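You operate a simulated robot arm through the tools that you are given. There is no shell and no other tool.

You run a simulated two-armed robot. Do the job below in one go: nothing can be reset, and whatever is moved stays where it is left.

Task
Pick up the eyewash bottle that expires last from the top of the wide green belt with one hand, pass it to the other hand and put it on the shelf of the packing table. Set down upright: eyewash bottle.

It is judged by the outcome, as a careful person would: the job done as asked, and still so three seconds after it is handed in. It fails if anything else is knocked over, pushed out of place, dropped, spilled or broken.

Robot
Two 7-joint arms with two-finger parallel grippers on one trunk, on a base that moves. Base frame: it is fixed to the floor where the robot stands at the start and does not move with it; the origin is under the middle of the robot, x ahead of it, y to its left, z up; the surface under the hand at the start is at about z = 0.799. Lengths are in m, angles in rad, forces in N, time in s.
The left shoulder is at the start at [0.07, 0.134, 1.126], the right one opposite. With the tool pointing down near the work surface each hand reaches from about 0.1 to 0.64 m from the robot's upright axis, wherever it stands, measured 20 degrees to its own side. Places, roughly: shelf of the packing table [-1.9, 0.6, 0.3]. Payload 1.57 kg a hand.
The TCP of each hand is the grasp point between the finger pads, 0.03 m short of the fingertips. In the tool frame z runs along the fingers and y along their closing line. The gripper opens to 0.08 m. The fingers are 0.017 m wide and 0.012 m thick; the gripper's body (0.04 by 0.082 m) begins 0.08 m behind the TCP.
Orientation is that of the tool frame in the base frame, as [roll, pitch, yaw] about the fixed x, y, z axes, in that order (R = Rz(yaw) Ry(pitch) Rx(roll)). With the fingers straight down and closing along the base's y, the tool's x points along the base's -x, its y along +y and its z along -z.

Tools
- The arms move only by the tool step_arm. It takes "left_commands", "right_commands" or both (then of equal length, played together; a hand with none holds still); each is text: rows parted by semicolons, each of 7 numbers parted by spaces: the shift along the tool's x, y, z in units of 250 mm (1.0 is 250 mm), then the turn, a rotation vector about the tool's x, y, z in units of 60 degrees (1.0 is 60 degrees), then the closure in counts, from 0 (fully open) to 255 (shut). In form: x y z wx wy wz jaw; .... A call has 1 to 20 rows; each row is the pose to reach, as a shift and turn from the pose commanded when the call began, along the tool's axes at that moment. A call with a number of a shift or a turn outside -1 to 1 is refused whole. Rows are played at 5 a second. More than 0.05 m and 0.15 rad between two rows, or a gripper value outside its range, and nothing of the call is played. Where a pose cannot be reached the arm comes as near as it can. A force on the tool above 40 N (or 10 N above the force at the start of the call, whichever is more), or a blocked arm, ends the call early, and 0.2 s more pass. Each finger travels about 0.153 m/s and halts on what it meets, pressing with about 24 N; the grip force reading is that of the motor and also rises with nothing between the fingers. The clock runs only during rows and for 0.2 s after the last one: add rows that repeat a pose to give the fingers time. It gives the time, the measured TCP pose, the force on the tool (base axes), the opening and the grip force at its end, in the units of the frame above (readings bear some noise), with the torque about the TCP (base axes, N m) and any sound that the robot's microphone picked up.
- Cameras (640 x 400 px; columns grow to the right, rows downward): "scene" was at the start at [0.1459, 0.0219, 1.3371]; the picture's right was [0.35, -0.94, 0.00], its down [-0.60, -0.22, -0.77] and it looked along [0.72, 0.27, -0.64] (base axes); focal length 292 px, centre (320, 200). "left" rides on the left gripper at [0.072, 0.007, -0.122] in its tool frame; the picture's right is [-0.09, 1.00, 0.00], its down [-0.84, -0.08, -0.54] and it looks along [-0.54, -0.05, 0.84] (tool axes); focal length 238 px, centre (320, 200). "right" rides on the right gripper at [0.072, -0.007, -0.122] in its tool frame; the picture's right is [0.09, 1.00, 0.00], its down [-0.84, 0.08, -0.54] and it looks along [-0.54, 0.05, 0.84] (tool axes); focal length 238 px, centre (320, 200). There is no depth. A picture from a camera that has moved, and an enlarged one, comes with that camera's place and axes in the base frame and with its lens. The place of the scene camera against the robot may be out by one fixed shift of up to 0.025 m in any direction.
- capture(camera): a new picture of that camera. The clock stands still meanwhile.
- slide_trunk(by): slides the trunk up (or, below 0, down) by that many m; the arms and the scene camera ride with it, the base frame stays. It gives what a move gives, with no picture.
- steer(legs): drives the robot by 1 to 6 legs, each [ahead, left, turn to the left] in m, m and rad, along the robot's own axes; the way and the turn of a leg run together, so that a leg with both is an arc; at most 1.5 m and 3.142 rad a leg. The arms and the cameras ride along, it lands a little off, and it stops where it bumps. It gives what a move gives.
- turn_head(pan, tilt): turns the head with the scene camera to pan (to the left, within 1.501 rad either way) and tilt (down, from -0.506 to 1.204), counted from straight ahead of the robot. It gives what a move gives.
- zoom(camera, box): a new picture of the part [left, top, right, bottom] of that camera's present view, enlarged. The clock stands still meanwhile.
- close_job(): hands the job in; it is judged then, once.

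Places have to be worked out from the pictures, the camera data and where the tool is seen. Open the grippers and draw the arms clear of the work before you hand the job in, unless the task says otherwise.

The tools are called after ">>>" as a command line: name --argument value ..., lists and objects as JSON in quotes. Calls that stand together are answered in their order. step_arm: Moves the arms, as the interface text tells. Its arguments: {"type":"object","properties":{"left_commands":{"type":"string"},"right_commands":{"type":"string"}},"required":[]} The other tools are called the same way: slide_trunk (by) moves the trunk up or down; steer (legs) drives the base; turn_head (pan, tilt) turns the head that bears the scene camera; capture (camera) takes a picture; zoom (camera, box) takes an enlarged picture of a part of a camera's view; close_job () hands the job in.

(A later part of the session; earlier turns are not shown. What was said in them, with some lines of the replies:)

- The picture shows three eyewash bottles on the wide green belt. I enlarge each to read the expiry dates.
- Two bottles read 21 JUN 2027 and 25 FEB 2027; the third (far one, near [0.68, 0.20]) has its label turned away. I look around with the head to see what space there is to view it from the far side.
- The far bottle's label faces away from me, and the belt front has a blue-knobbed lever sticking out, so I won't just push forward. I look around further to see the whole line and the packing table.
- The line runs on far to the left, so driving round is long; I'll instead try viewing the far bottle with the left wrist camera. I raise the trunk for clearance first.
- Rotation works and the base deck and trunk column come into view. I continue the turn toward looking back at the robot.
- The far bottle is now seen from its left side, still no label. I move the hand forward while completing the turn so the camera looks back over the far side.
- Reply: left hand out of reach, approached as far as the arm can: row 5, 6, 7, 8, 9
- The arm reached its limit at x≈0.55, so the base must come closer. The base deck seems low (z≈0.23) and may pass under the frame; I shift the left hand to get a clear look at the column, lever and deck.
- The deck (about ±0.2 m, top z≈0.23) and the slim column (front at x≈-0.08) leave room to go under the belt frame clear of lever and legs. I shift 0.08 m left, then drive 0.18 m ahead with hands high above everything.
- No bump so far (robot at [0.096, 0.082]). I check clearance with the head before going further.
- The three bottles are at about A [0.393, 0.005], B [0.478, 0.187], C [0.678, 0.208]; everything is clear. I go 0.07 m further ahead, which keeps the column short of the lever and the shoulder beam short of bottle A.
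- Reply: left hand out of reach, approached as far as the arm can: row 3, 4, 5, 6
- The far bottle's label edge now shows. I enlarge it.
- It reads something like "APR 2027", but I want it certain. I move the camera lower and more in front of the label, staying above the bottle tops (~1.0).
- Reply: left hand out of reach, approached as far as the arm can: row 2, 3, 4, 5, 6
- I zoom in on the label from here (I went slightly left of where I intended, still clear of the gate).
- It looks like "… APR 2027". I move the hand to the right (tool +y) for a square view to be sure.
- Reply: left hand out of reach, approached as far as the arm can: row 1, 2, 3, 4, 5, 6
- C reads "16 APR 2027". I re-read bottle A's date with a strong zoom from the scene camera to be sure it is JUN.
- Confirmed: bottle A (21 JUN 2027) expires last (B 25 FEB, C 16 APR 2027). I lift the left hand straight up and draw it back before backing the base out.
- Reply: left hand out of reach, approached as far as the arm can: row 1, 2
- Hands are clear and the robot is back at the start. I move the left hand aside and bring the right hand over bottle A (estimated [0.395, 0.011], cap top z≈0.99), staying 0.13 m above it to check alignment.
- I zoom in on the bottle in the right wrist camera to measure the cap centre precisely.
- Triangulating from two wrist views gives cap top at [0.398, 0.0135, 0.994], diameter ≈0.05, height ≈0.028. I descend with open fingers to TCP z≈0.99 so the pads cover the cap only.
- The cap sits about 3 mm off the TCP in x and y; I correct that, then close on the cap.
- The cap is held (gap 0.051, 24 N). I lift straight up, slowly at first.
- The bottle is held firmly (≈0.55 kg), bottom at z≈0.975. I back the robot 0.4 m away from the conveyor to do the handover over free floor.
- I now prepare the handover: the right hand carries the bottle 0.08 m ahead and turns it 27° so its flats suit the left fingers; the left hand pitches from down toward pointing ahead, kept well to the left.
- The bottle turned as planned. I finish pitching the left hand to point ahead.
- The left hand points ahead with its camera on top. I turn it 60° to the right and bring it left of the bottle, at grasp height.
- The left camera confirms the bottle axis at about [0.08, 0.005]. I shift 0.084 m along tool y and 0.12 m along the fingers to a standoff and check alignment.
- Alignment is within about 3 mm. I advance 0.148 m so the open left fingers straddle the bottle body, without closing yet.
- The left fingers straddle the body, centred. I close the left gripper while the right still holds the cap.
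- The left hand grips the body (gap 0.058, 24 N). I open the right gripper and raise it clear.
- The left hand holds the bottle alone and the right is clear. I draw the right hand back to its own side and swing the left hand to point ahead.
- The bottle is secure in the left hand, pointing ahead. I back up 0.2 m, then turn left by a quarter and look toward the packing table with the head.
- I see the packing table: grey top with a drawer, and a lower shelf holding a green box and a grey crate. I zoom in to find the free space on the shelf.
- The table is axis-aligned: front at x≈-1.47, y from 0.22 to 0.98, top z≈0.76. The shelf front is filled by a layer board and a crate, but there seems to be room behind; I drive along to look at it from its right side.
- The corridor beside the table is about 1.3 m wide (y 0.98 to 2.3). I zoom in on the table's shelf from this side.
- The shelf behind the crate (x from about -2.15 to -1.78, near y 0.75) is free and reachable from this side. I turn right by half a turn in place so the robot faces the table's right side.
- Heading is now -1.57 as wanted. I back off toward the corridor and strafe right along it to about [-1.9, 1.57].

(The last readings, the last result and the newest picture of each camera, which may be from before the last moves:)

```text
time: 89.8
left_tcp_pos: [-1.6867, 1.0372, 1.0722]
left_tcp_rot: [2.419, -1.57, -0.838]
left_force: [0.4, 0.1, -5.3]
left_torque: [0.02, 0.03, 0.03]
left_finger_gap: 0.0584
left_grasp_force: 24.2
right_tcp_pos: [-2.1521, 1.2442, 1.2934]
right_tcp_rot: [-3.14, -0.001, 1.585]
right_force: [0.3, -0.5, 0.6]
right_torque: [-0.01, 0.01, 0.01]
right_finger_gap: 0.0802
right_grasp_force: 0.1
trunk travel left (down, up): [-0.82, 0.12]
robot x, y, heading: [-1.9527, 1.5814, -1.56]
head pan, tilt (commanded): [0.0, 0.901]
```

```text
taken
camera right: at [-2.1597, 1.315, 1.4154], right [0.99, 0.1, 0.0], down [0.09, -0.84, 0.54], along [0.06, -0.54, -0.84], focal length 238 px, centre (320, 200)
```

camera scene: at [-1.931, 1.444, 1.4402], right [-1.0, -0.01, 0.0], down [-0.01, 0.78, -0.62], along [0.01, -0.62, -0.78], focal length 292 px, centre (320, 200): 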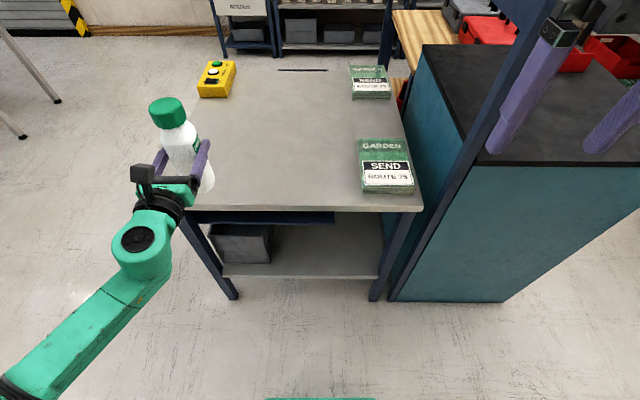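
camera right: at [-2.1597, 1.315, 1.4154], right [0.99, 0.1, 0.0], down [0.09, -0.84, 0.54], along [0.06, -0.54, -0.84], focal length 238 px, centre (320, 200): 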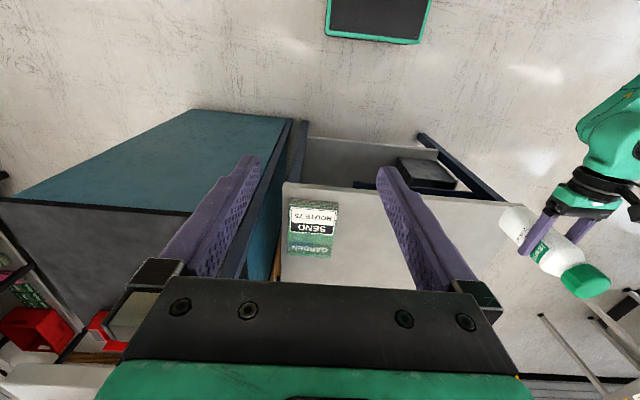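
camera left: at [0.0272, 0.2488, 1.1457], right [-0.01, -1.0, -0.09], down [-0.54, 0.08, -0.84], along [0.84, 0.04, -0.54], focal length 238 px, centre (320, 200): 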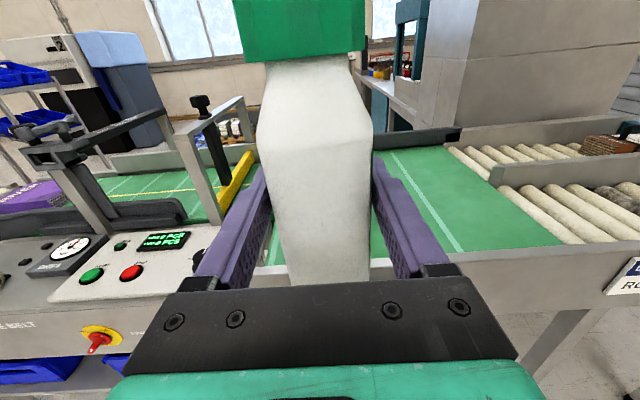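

From here the shelf behind the crate looks free between x≈-1.71 (crate) and -2.13 (back leg). I back off a bit and strafe right so the bottle lines up with x≈-1.93, clear of the table edge.

>>> steer --legs '[[-0.09, -0.243, -0.01]]'

>>> slide_trunk --by -0.6

>>> turn_head --pan 0.1 --tilt 0.5

>>> capture --camera "scene"

>>> capture --camera "left"

```text
time: 91.6
left_tcp_pos: [-1.9269, 1.1223, 1.0715]
left_tcp_rot: [2.192, -1.568, -0.62]
left_force: [0.9, -0.4, -5.4]
left_torque: [0.03, 0.01, 0.01]
left_finger_gap: 0.0585
left_grasp_force: 24.1
right_tcp_pos: [-2.3921, 1.3299, 1.2939]
right_tcp_rot: [-3.139, 0.0, 1.576]
right_force: [0.2, -0.1, 0.1]
right_torque: [-0.06, 0.04, 0.0]
right_finger_gap: 0.0802
right_grasp_force: 0.1
trunk travel left (down, up): [-0.82, 0.12]
robot x, y, heading: [-2.1921, 1.6644, -1.573]
head pan, tilt (commanded): [0.0, 0.901]
```

```text
refused: -0.6 is not a number from -0.4 to 0.4
```

```text
time: 92.5
left_tcp_pos: [-1.928, 1.1237, 1.0723]
left_tcp_rot: [2.841, -1.569, -1.268]
left_force: [1.0, 0.6, -4.9]
left_torque: [0.04, 0.01, 0.0]
left_finger_gap: 0.0582
left_grasp_force: 24.4
right_tcp_pos: [-2.3939, 1.3314, 1.2944]
right_tcp_rot: [3.141, 0.0, 1.576]
right_force: [-0.2, 0.3, 0.3]
right_torque: [0.02, -0.02, 0.02]
right_finger_gap: 0.08
right_grasp_force: 0.0
trunk travel left (down, up): [-0.82, 0.12]
robot x, y, heading: [-2.1896, 1.6672, -1.565]
head pan, tilt (commanded): [0.099, 0.499]
```

```text
taken
camera scene: at [-2.1622, 1.5164, 1.474], right [-0.99, -0.1, 0.0], down [-0.05, 0.48, -0.88], along [0.09, -0.87, -0.48], focal length 292 px, centre (320, 200)
```

scene: 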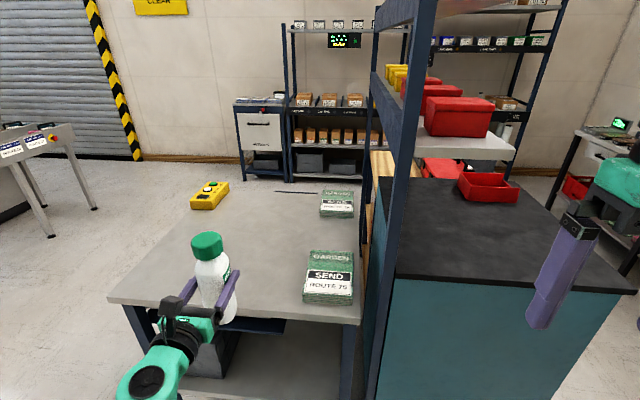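

```text
taken
camera left: at [-1.9354, 1.2452, 1.1455], right [-1.0, 0.0, -0.09], down [0.07, 0.54, -0.84], along [0.05, -0.84, -0.54], focal length 238 px, centre (320, 200)
```

left: 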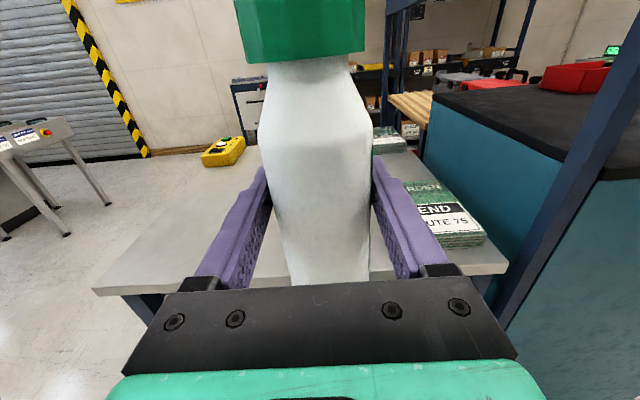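

The trunk slide is limited to 0.4 m a call. The bottle is outside the table edge, so I lower in two steps.

>>> slide_trunk --by -0.35

>>> capture --camera "left"

>>> slide_trunk --by -0.26

>>> capture --camera "left"

>>> capture --camera "scene"

```text
time: 95.9
left_tcp_pos: [-1.9295, 1.1229, 0.7226]
left_tcp_rot: [2.525, -1.569, -0.948]
left_force: [0.7, -0.3, -5.2]
left_torque: [0.03, -0.04, 0.03]
left_finger_gap: 0.0585
left_grasp_force: 23.7
right_tcp_pos: [-2.3942, 1.3325, 0.9443]
right_tcp_rot: [-3.141, 0.001, 1.576]
right_force: [-0.8, 0.5, -0.3]
right_torque: [0.04, -0.03, 0.0]
right_finger_gap: 0.0799
right_grasp_force: 0.1
trunk travel left (down, up): [-0.47, 0.47]
robot x, y, heading: [-2.1865, 1.6666, -1.569]
head pan, tilt (commanded): [0.099, 0.499]
```

```text
taken
camera left: at [-1.935, 1.2453, 0.7954], right [-1.0, 0.0, -0.09], down [0.07, 0.54, -0.84], along [0.05, -0.84, -0.54], focal length 238 px, centre (320, 200)
```

left: 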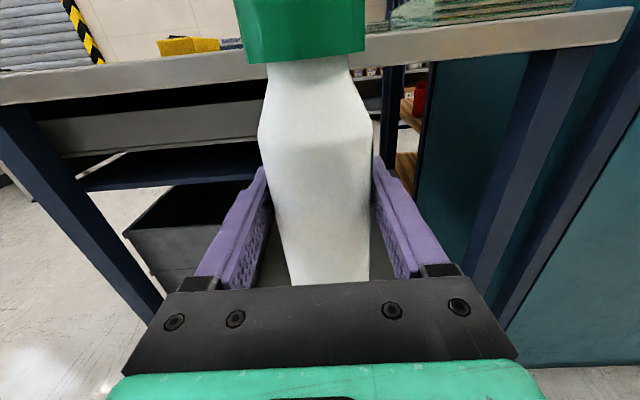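

```text
time: 98.5
left_tcp_pos: [-1.9288, 1.1232, 0.4635]
left_tcp_rot: [2.498, -1.568, -0.925]
left_force: [0.5, -0.6, -5.4]
left_torque: [0.03, 0.02, 0.0]
left_finger_gap: 0.0582
left_grasp_force: 24.0
right_tcp_pos: [-2.3936, 1.3325, 0.6839]
right_tcp_rot: [-3.141, 0.001, 1.576]
right_force: [-0.5, -0.6, 0.7]
right_torque: [0.02, 0.0, -0.05]
right_finger_gap: 0.0797
right_grasp_force: 0.0
trunk travel left (down, up): [-0.21, 0.73]
robot x, y, heading: [-2.1894, 1.667, -1.563]
head pan, tilt (commanded): [0.099, 0.499]
```

```text
taken
camera left: at [-1.9351, 1.2456, 0.5354], right [-1.0, 0.0, -0.09], down [0.07, 0.54, -0.84], along [0.05, -0.84, -0.54], focal length 238 px, centre (320, 200)
```

left: 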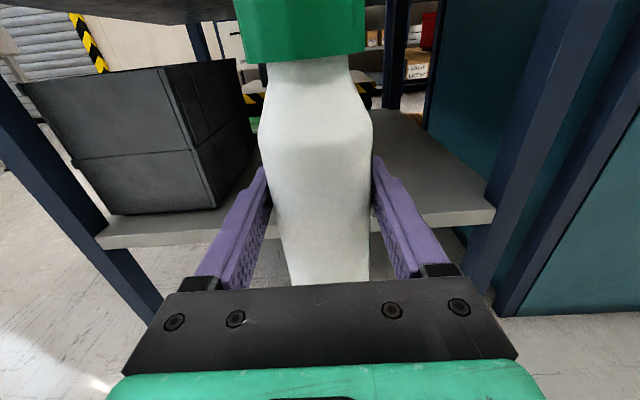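

```text
taken
camera scene: at [-2.1618, 1.5167, 0.8641], right [-0.99, -0.1, 0.0], down [-0.05, 0.48, -0.88], along [0.09, -0.87, -0.48], focal length 292 px, centre (320, 200)
```

scene: 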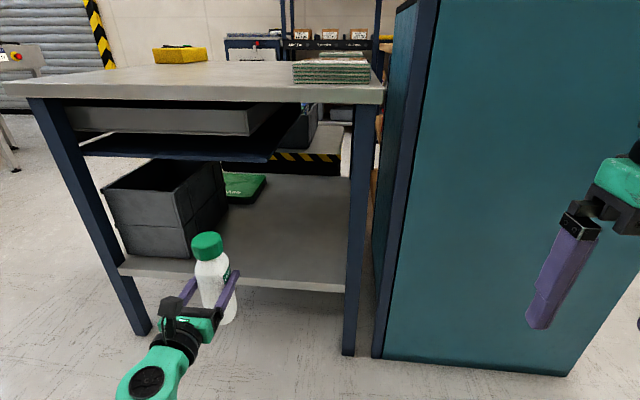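

The shelf is open here: free x from -1.72 (crate) to -2.17 (leg), shelf edge y≈0.945, shelf z≈0.30. I drive 0.12 m ahead, then extend the arm straight in with the bottle ~6 cm above the shelf.

>>> steer --legs '[[0.12, 0, 0]]'

>>> step_arm --left_commands "0 0 0.14 0 0 0 255; 0 0 0.28 0 0 0 255; 0 0 0.42 0 0 0 255; 0 0 0.56 0 0 0 255; 0 0 0.7 0 0 0 255; 0 0 0.84 0 0 0 255; 0 0 0.96 0 0 0 255; 0 0 0.96 0 0 0 255"

>>> capture --camera "left"

>>> capture --camera "scene"

```text
time: 99.8
left_tcp_pos: [-1.9296, 1.002, 0.4632]
left_tcp_rot: [2.696, -1.57, -1.123]
left_force: [0.0, 0.7, -5.4]
left_torque: [0.01, -0.02, -0.04]
left_finger_gap: 0.0585
left_grasp_force: 24.1
right_tcp_pos: [-2.394, 1.2116, 0.684]
right_tcp_rot: [3.141, 0.0, 1.576]
right_force: [-0.6, 0.7, 0.3]
right_torque: [0.01, 0.0, -0.02]
right_finger_gap: 0.0802
right_grasp_force: 0.1
trunk travel left (down, up): [-0.21, 0.73]
robot x, y, heading: [-2.185, 1.5427, -1.568]
head pan, tilt (commanded): [0.099, 0.499]
```

```text
time: 101.6
left_tcp_pos: [-1.9301, 0.7626, 0.4624]
left_tcp_rot: [-2.56, -1.567, -2.15]
left_force: [0.2, 0.2, -4.3]
left_torque: [0.04, 0.0, 0.04]
left_finger_gap: 0.0585
left_grasp_force: 23.9
right_tcp_pos: [-2.394, 1.2108, 0.6846]
right_tcp_rot: [-3.141, 0.0, 1.575]
right_force: [-0.5, 0.4, 0.5]
right_torque: [0.01, -0.02, 0.0]
right_finger_gap: 0.0802
right_grasp_force: 0.2
trunk travel left (down, up): [-0.21, 0.73]
robot x, y, heading: [-2.187, 1.5412, -1.57]
head pan, tilt (commanded): [0.099, 0.499]
```

```text
taken
camera left: at [-1.9365, 0.8856, 0.5353], right [-1.0, 0.0, -0.09], down [0.08, 0.54, -0.84], along [0.05, -0.84, -0.54], focal length 238 px, centre (320, 200)
```

left: 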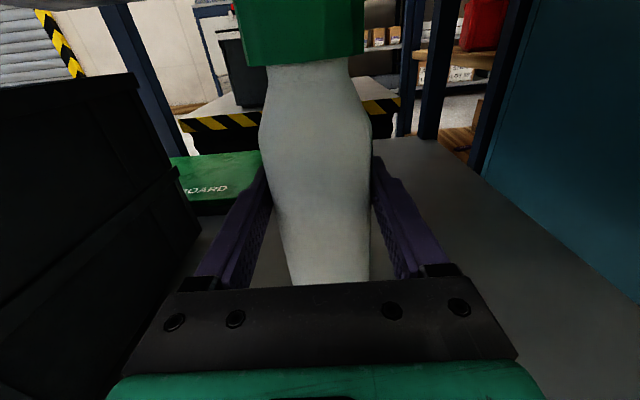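

```text
taken
camera scene: at [-2.1615, 1.3948, 0.864], right [-0.99, -0.1, 0.0], down [-0.05, 0.48, -0.88], along [0.09, -0.87, -0.48], focal length 292 px, centre (320, 200)
```

scene: 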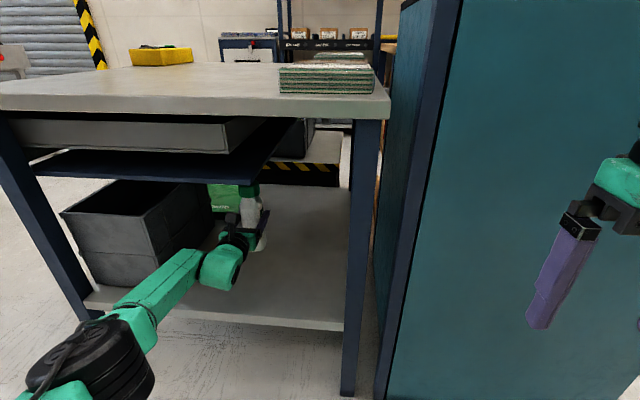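

The bottle is inside at [-1.93, 0.76], bottom ≈0.366. I lower it 5 cm with the arm, then in small steps watching the vertical force.

>>> step_arm --left_commands "-0.04 0 0 0 0 0 255; -0.08 0 0 0 0 0 255; -0.12 0 0 0 0 0 255; -0.16 0 0 0 0 0 255; -0.2 0 0 0 0 0 255; -0.2 0 0 0 0 0 255"

>>> capture --camera "left"

>>> turn_head --pan 0.45 --tilt 0.5

>>> capture --camera "scene"

```text
time: 103.0
left_tcp_pos: [-1.9274, 0.7733, 0.422]
left_tcp_rot: [2.857, -1.569, -1.284]
left_force: [-0.7, 0.2, -4.9]
left_torque: [0.01, 0.01, 0.01]
left_finger_gap: 0.0584
left_grasp_force: 24.0
left hand out of reach, approached as far as the arm can: row 2, 3, 4, 5, 6
right_tcp_pos: [-2.3931, 1.2107, 0.6848]
right_tcp_rot: [-3.141, 0.0, 1.574]
right_force: [-0.7, 0.2, 0.7]
right_torque: [-0.03, -0.01, -0.01]
right_finger_gap: 0.0801
right_grasp_force: 0.1
trunk travel left (down, up): [-0.21, 0.73]
robot x, y, heading: [-2.1869, 1.546, -1.569]
head pan, tilt (commanded): [0.099, 0.499]
```

```text
taken
camera left: at [-1.934, 0.8951, 0.4948], right [-1.0, 0.0, -0.09], down [0.08, 0.54, -0.84], along [0.05, -0.84, -0.54], focal length 238 px, centre (320, 200)
```

left: 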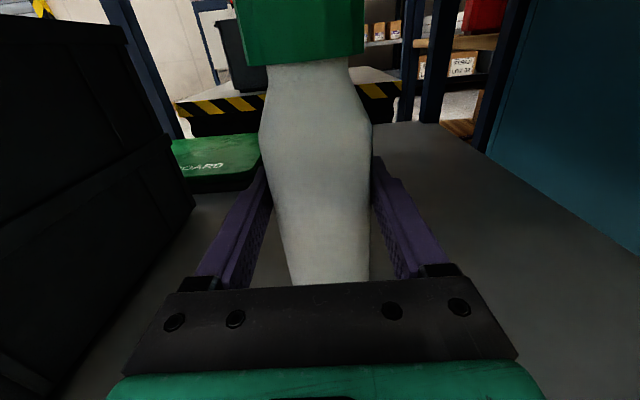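

```text
time: 103.8
left_tcp_pos: [-1.9289, 0.7732, 0.4223]
left_tcp_rot: [2.866, -1.569, -1.293]
left_force: [0.3, 0.5, -4.8]
left_torque: [0.03, -0.01, -0.02]
left_finger_gap: 0.0583
left_grasp_force: 23.8
right_tcp_pos: [-2.394, 1.2096, 0.6839]
right_tcp_rot: [3.141, 0.001, 1.575]
right_force: [0.1, -0.1, 0.3]
right_torque: [0.01, 0.0, 0.05]
right_finger_gap: 0.0801
right_grasp_force: 0.0
trunk travel left (down, up): [-0.21, 0.73]
robot x, y, heading: [-2.1851, 1.5442, -1.566]
head pan, tilt (commanded): [0.45, 0.499]
```

```text
taken
camera scene: at [-2.1311, 1.4036, 0.864], right [-0.9, -0.44, 0.0], down [-0.21, 0.43, -0.88], along [0.38, -0.79, -0.48], focal length 292 px, centre (320, 200)
```

scene: 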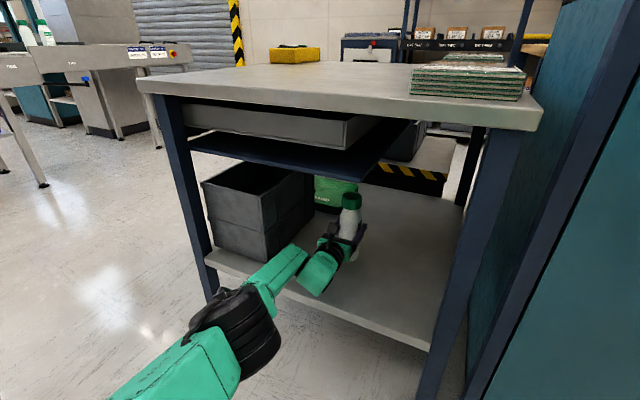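

The arm is at its reach limit downward, so I use the trunk for the rest: bottom now ≈0.325. I lower in small steps, reading the force.

>>> slide_trunk --by -0.012

>>> slide_trunk --by -0.006

```text
time: 104.4
left_tcp_pos: [-1.9282, 0.7739, 0.4094]
left_tcp_rot: [2.757, -1.57, -1.184]
left_force: [-1.1, -0.4, -5.4]
left_torque: [0.02, 0.03, 0.01]
left_finger_gap: 0.0581
left_grasp_force: 23.6
right_tcp_pos: [-2.3937, 1.2102, 0.6728]
right_tcp_rot: [-3.141, -0.002, 1.576]
right_force: [0.4, -0.2, -0.1]
right_torque: [0.0, 0.0, 0.01]
right_finger_gap: 0.08
right_grasp_force: 0.0
trunk travel left (down, up): [-0.198, 0.742]
robot x, y, heading: [-2.1882, 1.5443, -1.571]
head pan, tilt (commanded): [0.45, 0.499]
```

```text
time: 105.0
left_tcp_pos: [-1.928, 0.7734, 0.4043]
left_tcp_rot: [2.796, -1.568, -1.221]
left_force: [-0.3, 0.5, -4.0]
left_torque: [0.03, -0.03, 0.03]
left_finger_gap: 0.0583
left_grasp_force: 24.5
right_tcp_pos: [-2.3952, 1.2105, 0.6657]
right_tcp_rot: [-3.142, 0.001, 1.577]
right_force: [-0.4, 0.2, 0.3]
right_torque: [-0.03, 0.03, -0.01]
right_finger_gap: 0.0798
right_grasp_force: 0.1
trunk travel left (down, up): [-0.192, 0.748]
robot x, y, heading: [-2.1892, 1.5431, -1.572]
head pan, tilt (commanded): [0.45, 0.499]
```

No contact yet (force still ≈ the bottle's weight, bottom ≈0.307). I check a close-up of the bottle's base and continue in 3 mm steps.

>>> zoom --camera "scene" --box '[280, 180, 420, 280]'

>>> slide_trunk --by -0.003

>>> slide_trunk --by -0.003

```text
4.00 times, centred on (350, 230) of scene
camera zoom: at [-2.1311, 1.4038, 0.846], right [-0.9, -0.44, 0.0], down [-0.21, 0.43, -0.88], along [0.38, -0.79, -0.48], focal length 1169 px, centre (200, 80)
```

zoom: 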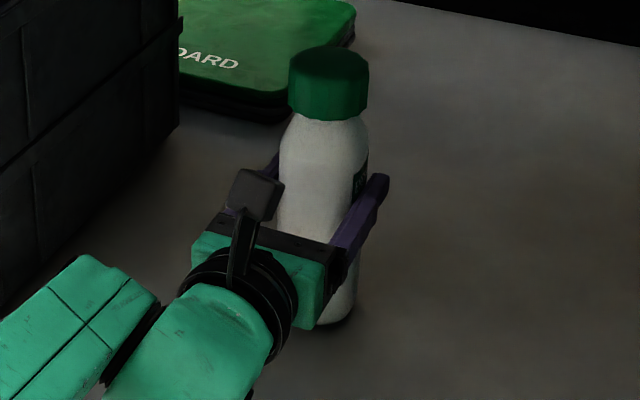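

```text
time: 105.5
left_tcp_pos: [-1.9293, 0.7725, 0.4018]
left_tcp_rot: [2.815, -1.568, -1.24]
left_force: [-0.2, -0.6, -4.8]
left_torque: [0.01, 0.03, 0.0]
left_finger_gap: 0.0582
left_grasp_force: 24.3
right_tcp_pos: [-2.3946, 1.211, 0.6628]
right_tcp_rot: [3.142, 0.001, 1.577]
right_force: [0.5, 0.8, 0.7]
right_torque: [-0.02, 0.0, -0.01]
right_finger_gap: 0.0802
right_grasp_force: 0.2
trunk travel left (down, up): [-0.189, 0.751]
robot x, y, heading: [-2.1885, 1.5459, -1.57]
head pan, tilt (commanded): [0.45, 0.499]
```

```text
time: 106.0
left_tcp_pos: [-1.9283, 0.7736, 0.3994]
left_tcp_rot: [2.832, -1.569, -1.259]
left_force: [1.0, 0.4, -5.6]
left_torque: [0.07, 0.03, 0.03]
left_finger_gap: 0.0583
left_grasp_force: 23.8
right_tcp_pos: [-2.3945, 1.2109, 0.6608]
right_tcp_rot: [-3.14, -0.001, 1.577]
right_force: [0.5, -0.4, -0.2]
right_torque: [0.02, 0.01, 0.01]
right_finger_gap: 0.08
right_grasp_force: 0.1
trunk travel left (down, up): [-0.186, 0.754]
robot x, y, heading: [-2.1893, 1.5422, -1.567]
head pan, tilt (commanded): [0.45, 0.499]
```

Still no contact; bottom ≈0.303. I continue in 2–3 mm steps.

>>> slide_trunk --by -0.003

>>> slide_trunk --by -0.002

```text
time: 106.5
left_tcp_pos: [-1.9284, 0.7732, 0.3965]
left_tcp_rot: [0.258, -1.569, 1.313]
left_force: [1.6, -0.2, 0.9]
left_torque: [-0.03, -0.23, -0.02]
left_finger_gap: 0.0583
left_grasp_force: 24.1
right_tcp_pos: [-2.3935, 1.2115, 0.6571]
right_tcp_rot: [-3.141, 0.002, 1.575]
right_force: [-0.3, -0.3, -0.3]
right_torque: [0.01, 0.0, -0.01]
right_finger_gap: 0.0801
right_grasp_force: 0.0
trunk travel left (down, up): [-0.183, 0.757]
robot x, y, heading: [-2.1864, 1.5439, -1.567]
head pan, tilt (commanded): [0.45, 0.499]
```

```text
time: 107.0
left_tcp_pos: [-1.9271, 0.7737, 0.3969]
left_tcp_rot: [0.076, -1.568, 1.499]
left_force: [2.2, -1.9, 8.0]
left_torque: [0.03, -0.39, -0.05]
left_finger_gap: 0.0581
left_grasp_force: 24.3
right_tcp_pos: [-2.3941, 1.2127, 0.6565]
right_tcp_rot: [-3.141, 0.003, 1.576]
right_force: [-0.3, 0.5, 0.1]
right_torque: [-0.01, 0.0, -0.04]
right_finger_gap: 0.0798
right_grasp_force: 0.0
trunk travel left (down, up): [-0.181, 0.759]
robot x, y, heading: [-2.1882, 1.5505, -1.569]
head pan, tilt (commanded): [0.45, 0.499]
```

The bottle now stands on the shelf (force rose to +8 N). I relieve 2 mm of the press, then open the left gripper gradually.

>>> slide_trunk --by 0.002

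>>> step_arm --left_commands "0 0 0 0 0 0 80; 0 0 0 0 0 0 65; 0 0 0 0 0 0 50; 0 0 0 0 0 0 30; 0 0 0 0 0 0 0; 0 0 0 0 0 0 0; 0 0 0 0 0 0 0"

>>> capture --camera "left"

>>> zoom --camera "scene" --box '[280, 180, 420, 280]'

```text
time: 107.6
left_tcp_pos: [-1.9277, 0.7731, 0.3967]
left_tcp_rot: [-0.152, -1.57, 1.726]
left_force: [1.8, -1.7, 5.0]
left_torque: [-0.2, -0.34, -0.09]
left_finger_gap: 0.0584
left_grasp_force: 24.5
right_tcp_pos: [-2.3939, 1.2122, 0.6571]
right_tcp_rot: [-3.141, 0.0, 1.574]
right_force: [-0.7, 0.6, 0.7]
right_torque: [-0.01, -0.01, -0.01]
right_finger_gap: 0.0799
right_grasp_force: 0.0
trunk travel left (down, up): [-0.183, 0.757]
robot x, y, heading: [-2.1842, 1.5415, -1.57]
head pan, tilt (commanded): [0.45, 0.499]
```

```text
time: 109.2
left_tcp_pos: [-1.9276, 0.7739, 0.3965]
left_tcp_rot: [-0.499, -1.57, 2.074]
left_force: [0.1, 0.3, -0.8]
left_torque: [-0.02, -0.01, 0.02]
left_finger_gap: 0.0798
left_grasp_force: 0.1
right_tcp_pos: [-2.3945, 1.2102, 0.6573]
right_tcp_rot: [-3.141, 0.001, 1.577]
right_force: [1.4, -0.6, -1.0]
right_torque: [-0.01, 0.03, 0.0]
right_finger_gap: 0.0798
right_grasp_force: 0.2
trunk travel left (down, up): [-0.183, 0.757]
robot x, y, heading: [-2.1869, 1.544, -1.569]
head pan, tilt (commanded): [0.45, 0.499]
```

```text
taken
camera left: at [-1.9342, 0.8955, 0.4687], right [-1.0, 0.0, -0.09], down [0.08, 0.54, -0.84], along [0.05, -0.84, -0.54], focal length 238 px, centre (320, 200)
```

left: 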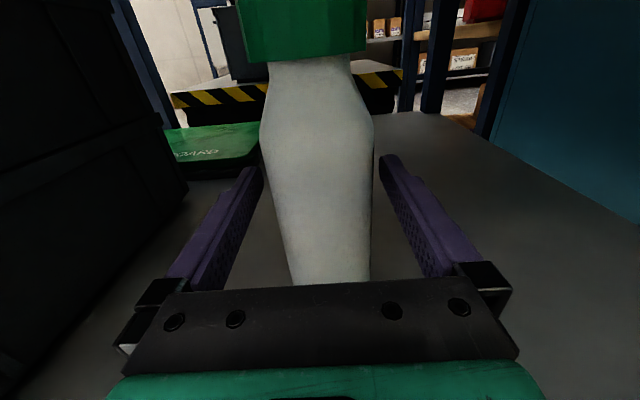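

```text
4.00 times, centred on (350, 230) of scene
camera zoom: at [-2.1314, 1.4045, 0.8372], right [-0.9, -0.44, 0.0], down [-0.21, 0.43, -0.88], along [0.38, -0.79, -0.48], focal length 1169 px, centre (200, 80)
```

zoom: 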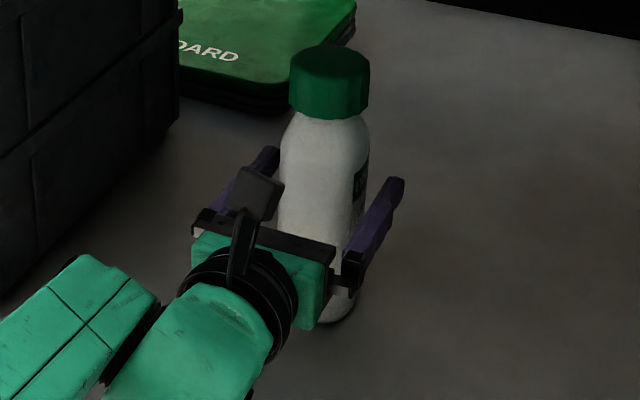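

The fingers are open and the bottle stands free. I withdraw the hand straight back along its own axis.

>>> step_arm --left_commands "0 0 -0.08 0 0 0 0; 0 0 -0.18 0 0 0 0; 0 0 -0.3 0 0 0 0; 0 0 -0.44 0 0 0 0; 0 0 -0.58 0 0 0 0; 0 0 -0.72 0 0 0 0; 0 0 -0.86 0 0 0 0; 0 0 -0.96 0 0 0 0; 0 0 -0.96 0 0 0 0"

>>> capture --camera "left"

>>> capture --camera "scene"

```text
time: 111.2
left_tcp_pos: [-1.9273, 1.0128, 0.3987]
left_tcp_rot: [-0.851, -1.569, 2.424]
left_force: [0.4, 0.4, 0.5]
left_torque: [0.01, 0.0, 0.0]
left_finger_gap: 0.08
left_grasp_force: 0.1
right_tcp_pos: [-2.3933, 1.2117, 0.6573]
right_tcp_rot: [-3.14, 0.0, 1.576]
right_force: [0.9, 0.4, 0.4]
right_torque: [-0.03, 0.0, 0.01]
right_finger_gap: 0.0801
right_grasp_force: 0.1
trunk travel left (down, up): [-0.183, 0.757]
robot x, y, heading: [-2.1892, 1.5419, -1.57]
head pan, tilt (commanded): [0.45, 0.499]
```

```text
taken
camera left: at [-1.9338, 1.135, 0.4705], right [-1.0, 0.0, -0.09], down [0.08, 0.54, -0.84], along [0.05, -0.84, -0.54], focal length 238 px, centre (320, 200)
```

left: 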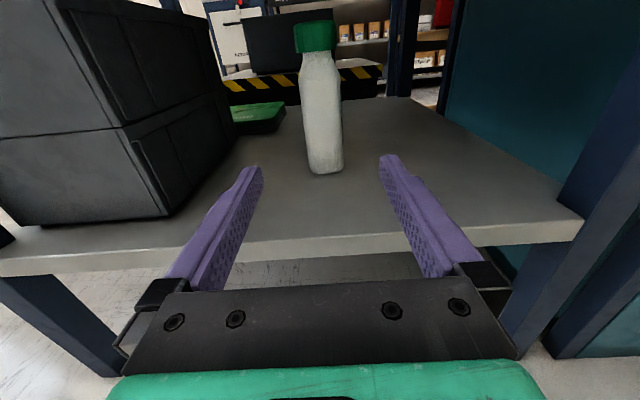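

```text
taken
camera scene: at [-2.1314, 1.4045, 0.8372], right [-0.9, -0.44, 0.0], down [-0.21, 0.43, -0.88], along [0.38, -0.79, -0.48], focal length 292 px, centre (320, 200)
```

scene: 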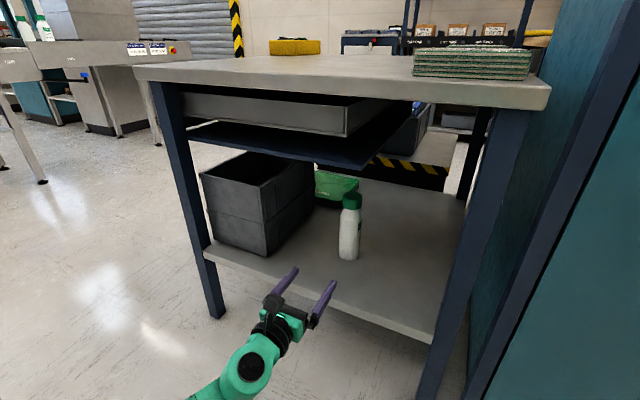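

The bottle stands upright on the shelf, well in from the edge and clear of the crate. I back the robot off 0.2 m to draw the arms clear, and check once more, including the other bottles on the belt.

>>> steer --legs '[[-0.2, 0, 0]]'

>>> capture --camera "scene"

>>> zoom --camera "scene" --box '[0, 0, 140, 100]'

>>> capture --camera "left"

```text
time: 112.8
left_tcp_pos: [-1.9291, 1.2094, 0.3977]
left_tcp_rot: [-0.823, -1.57, 2.391]
left_force: [0.7, -0.4, 0.9]
left_torque: [0.0, 0.02, 0.01]
left_finger_gap: 0.0801
left_grasp_force: 0.1
right_tcp_pos: [-2.3952, 1.4101, 0.6581]
right_tcp_rot: [3.142, 0.002, 1.571]
right_force: [-0.3, -0.3, 0.1]
right_torque: [-0.04, 0.01, 0.01]
right_finger_gap: 0.0799
right_grasp_force: 0.1
trunk travel left (down, up): [-0.183, 0.757]
robot x, y, heading: [-2.1891, 1.7403, -1.575]
head pan, tilt (commanded): [0.45, 0.499]
```

```text
taken
camera scene: at [-2.132, 1.602, 0.8372], right [-0.9, -0.43, 0.0], down [-0.21, 0.43, -0.88], along [0.38, -0.79, -0.48], focal length 292 px, centre (320, 200)
```

scene: 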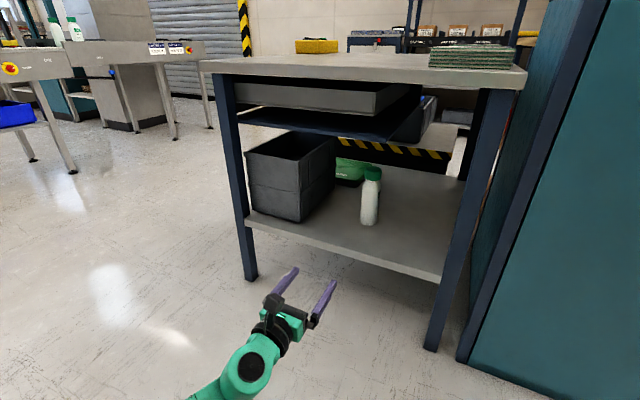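

```text
4.00 times, centred on (70, 50) of scene
camera zoom: at [-2.132, 1.602, 0.8372], right [-0.9, -0.43, 0.0], down [-0.21, 0.43, -0.88], along [0.38, -0.79, -0.48], focal length 1169 px, centre (1320, 800)
```

zoom: 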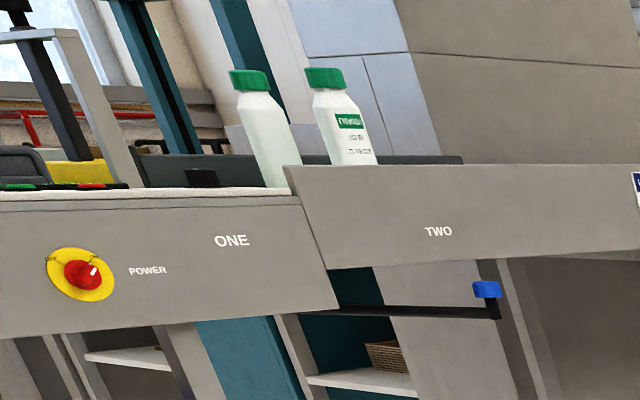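

```text
taken
camera left: at [-1.9354, 1.3313, 0.4704], right [-1.0, 0.0, -0.09], down [0.08, 0.54, -0.84], along [0.05, -0.84, -0.54], focal length 238 px, centre (320, 200)
```

left: 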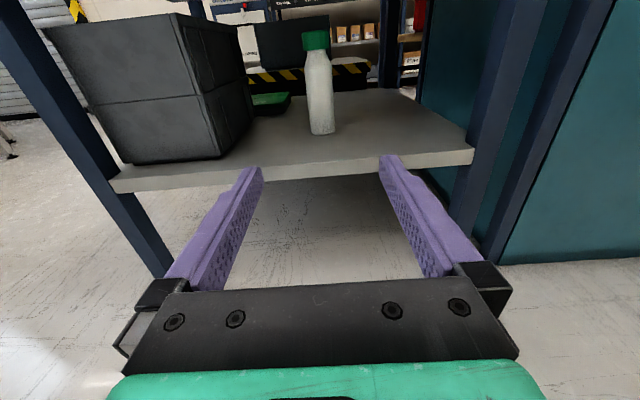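

The 21 JUN 2027 bottle stands upright on the packing-table shelf, and the other two bottles are still upright on the belt. Both grippers are open and clear, so I hand the job in.

>>> close_job

```text
The job is handed in.
```

The eyewash bottle that expires last, use by 21 JUN 2027, is standing upright on the shelf of the packing table, and I handed the job in. The other two bottles read 25 FEB 2027 and 16 APR 2027 and are still standing on the green belt.

The right hand lifted it off the belt by its cap and passed it to the left hand, which set it on the shelf. It stands behind the crate, at about [-1.93, 0.77], roughly 0.17 m in from the shelf's side edge.

To read the third bottle's label, which faced away, I drove the base forward under the belt frame. It did not bump or move anything. At the end both grippers were open and the arms were drawn back from the table.
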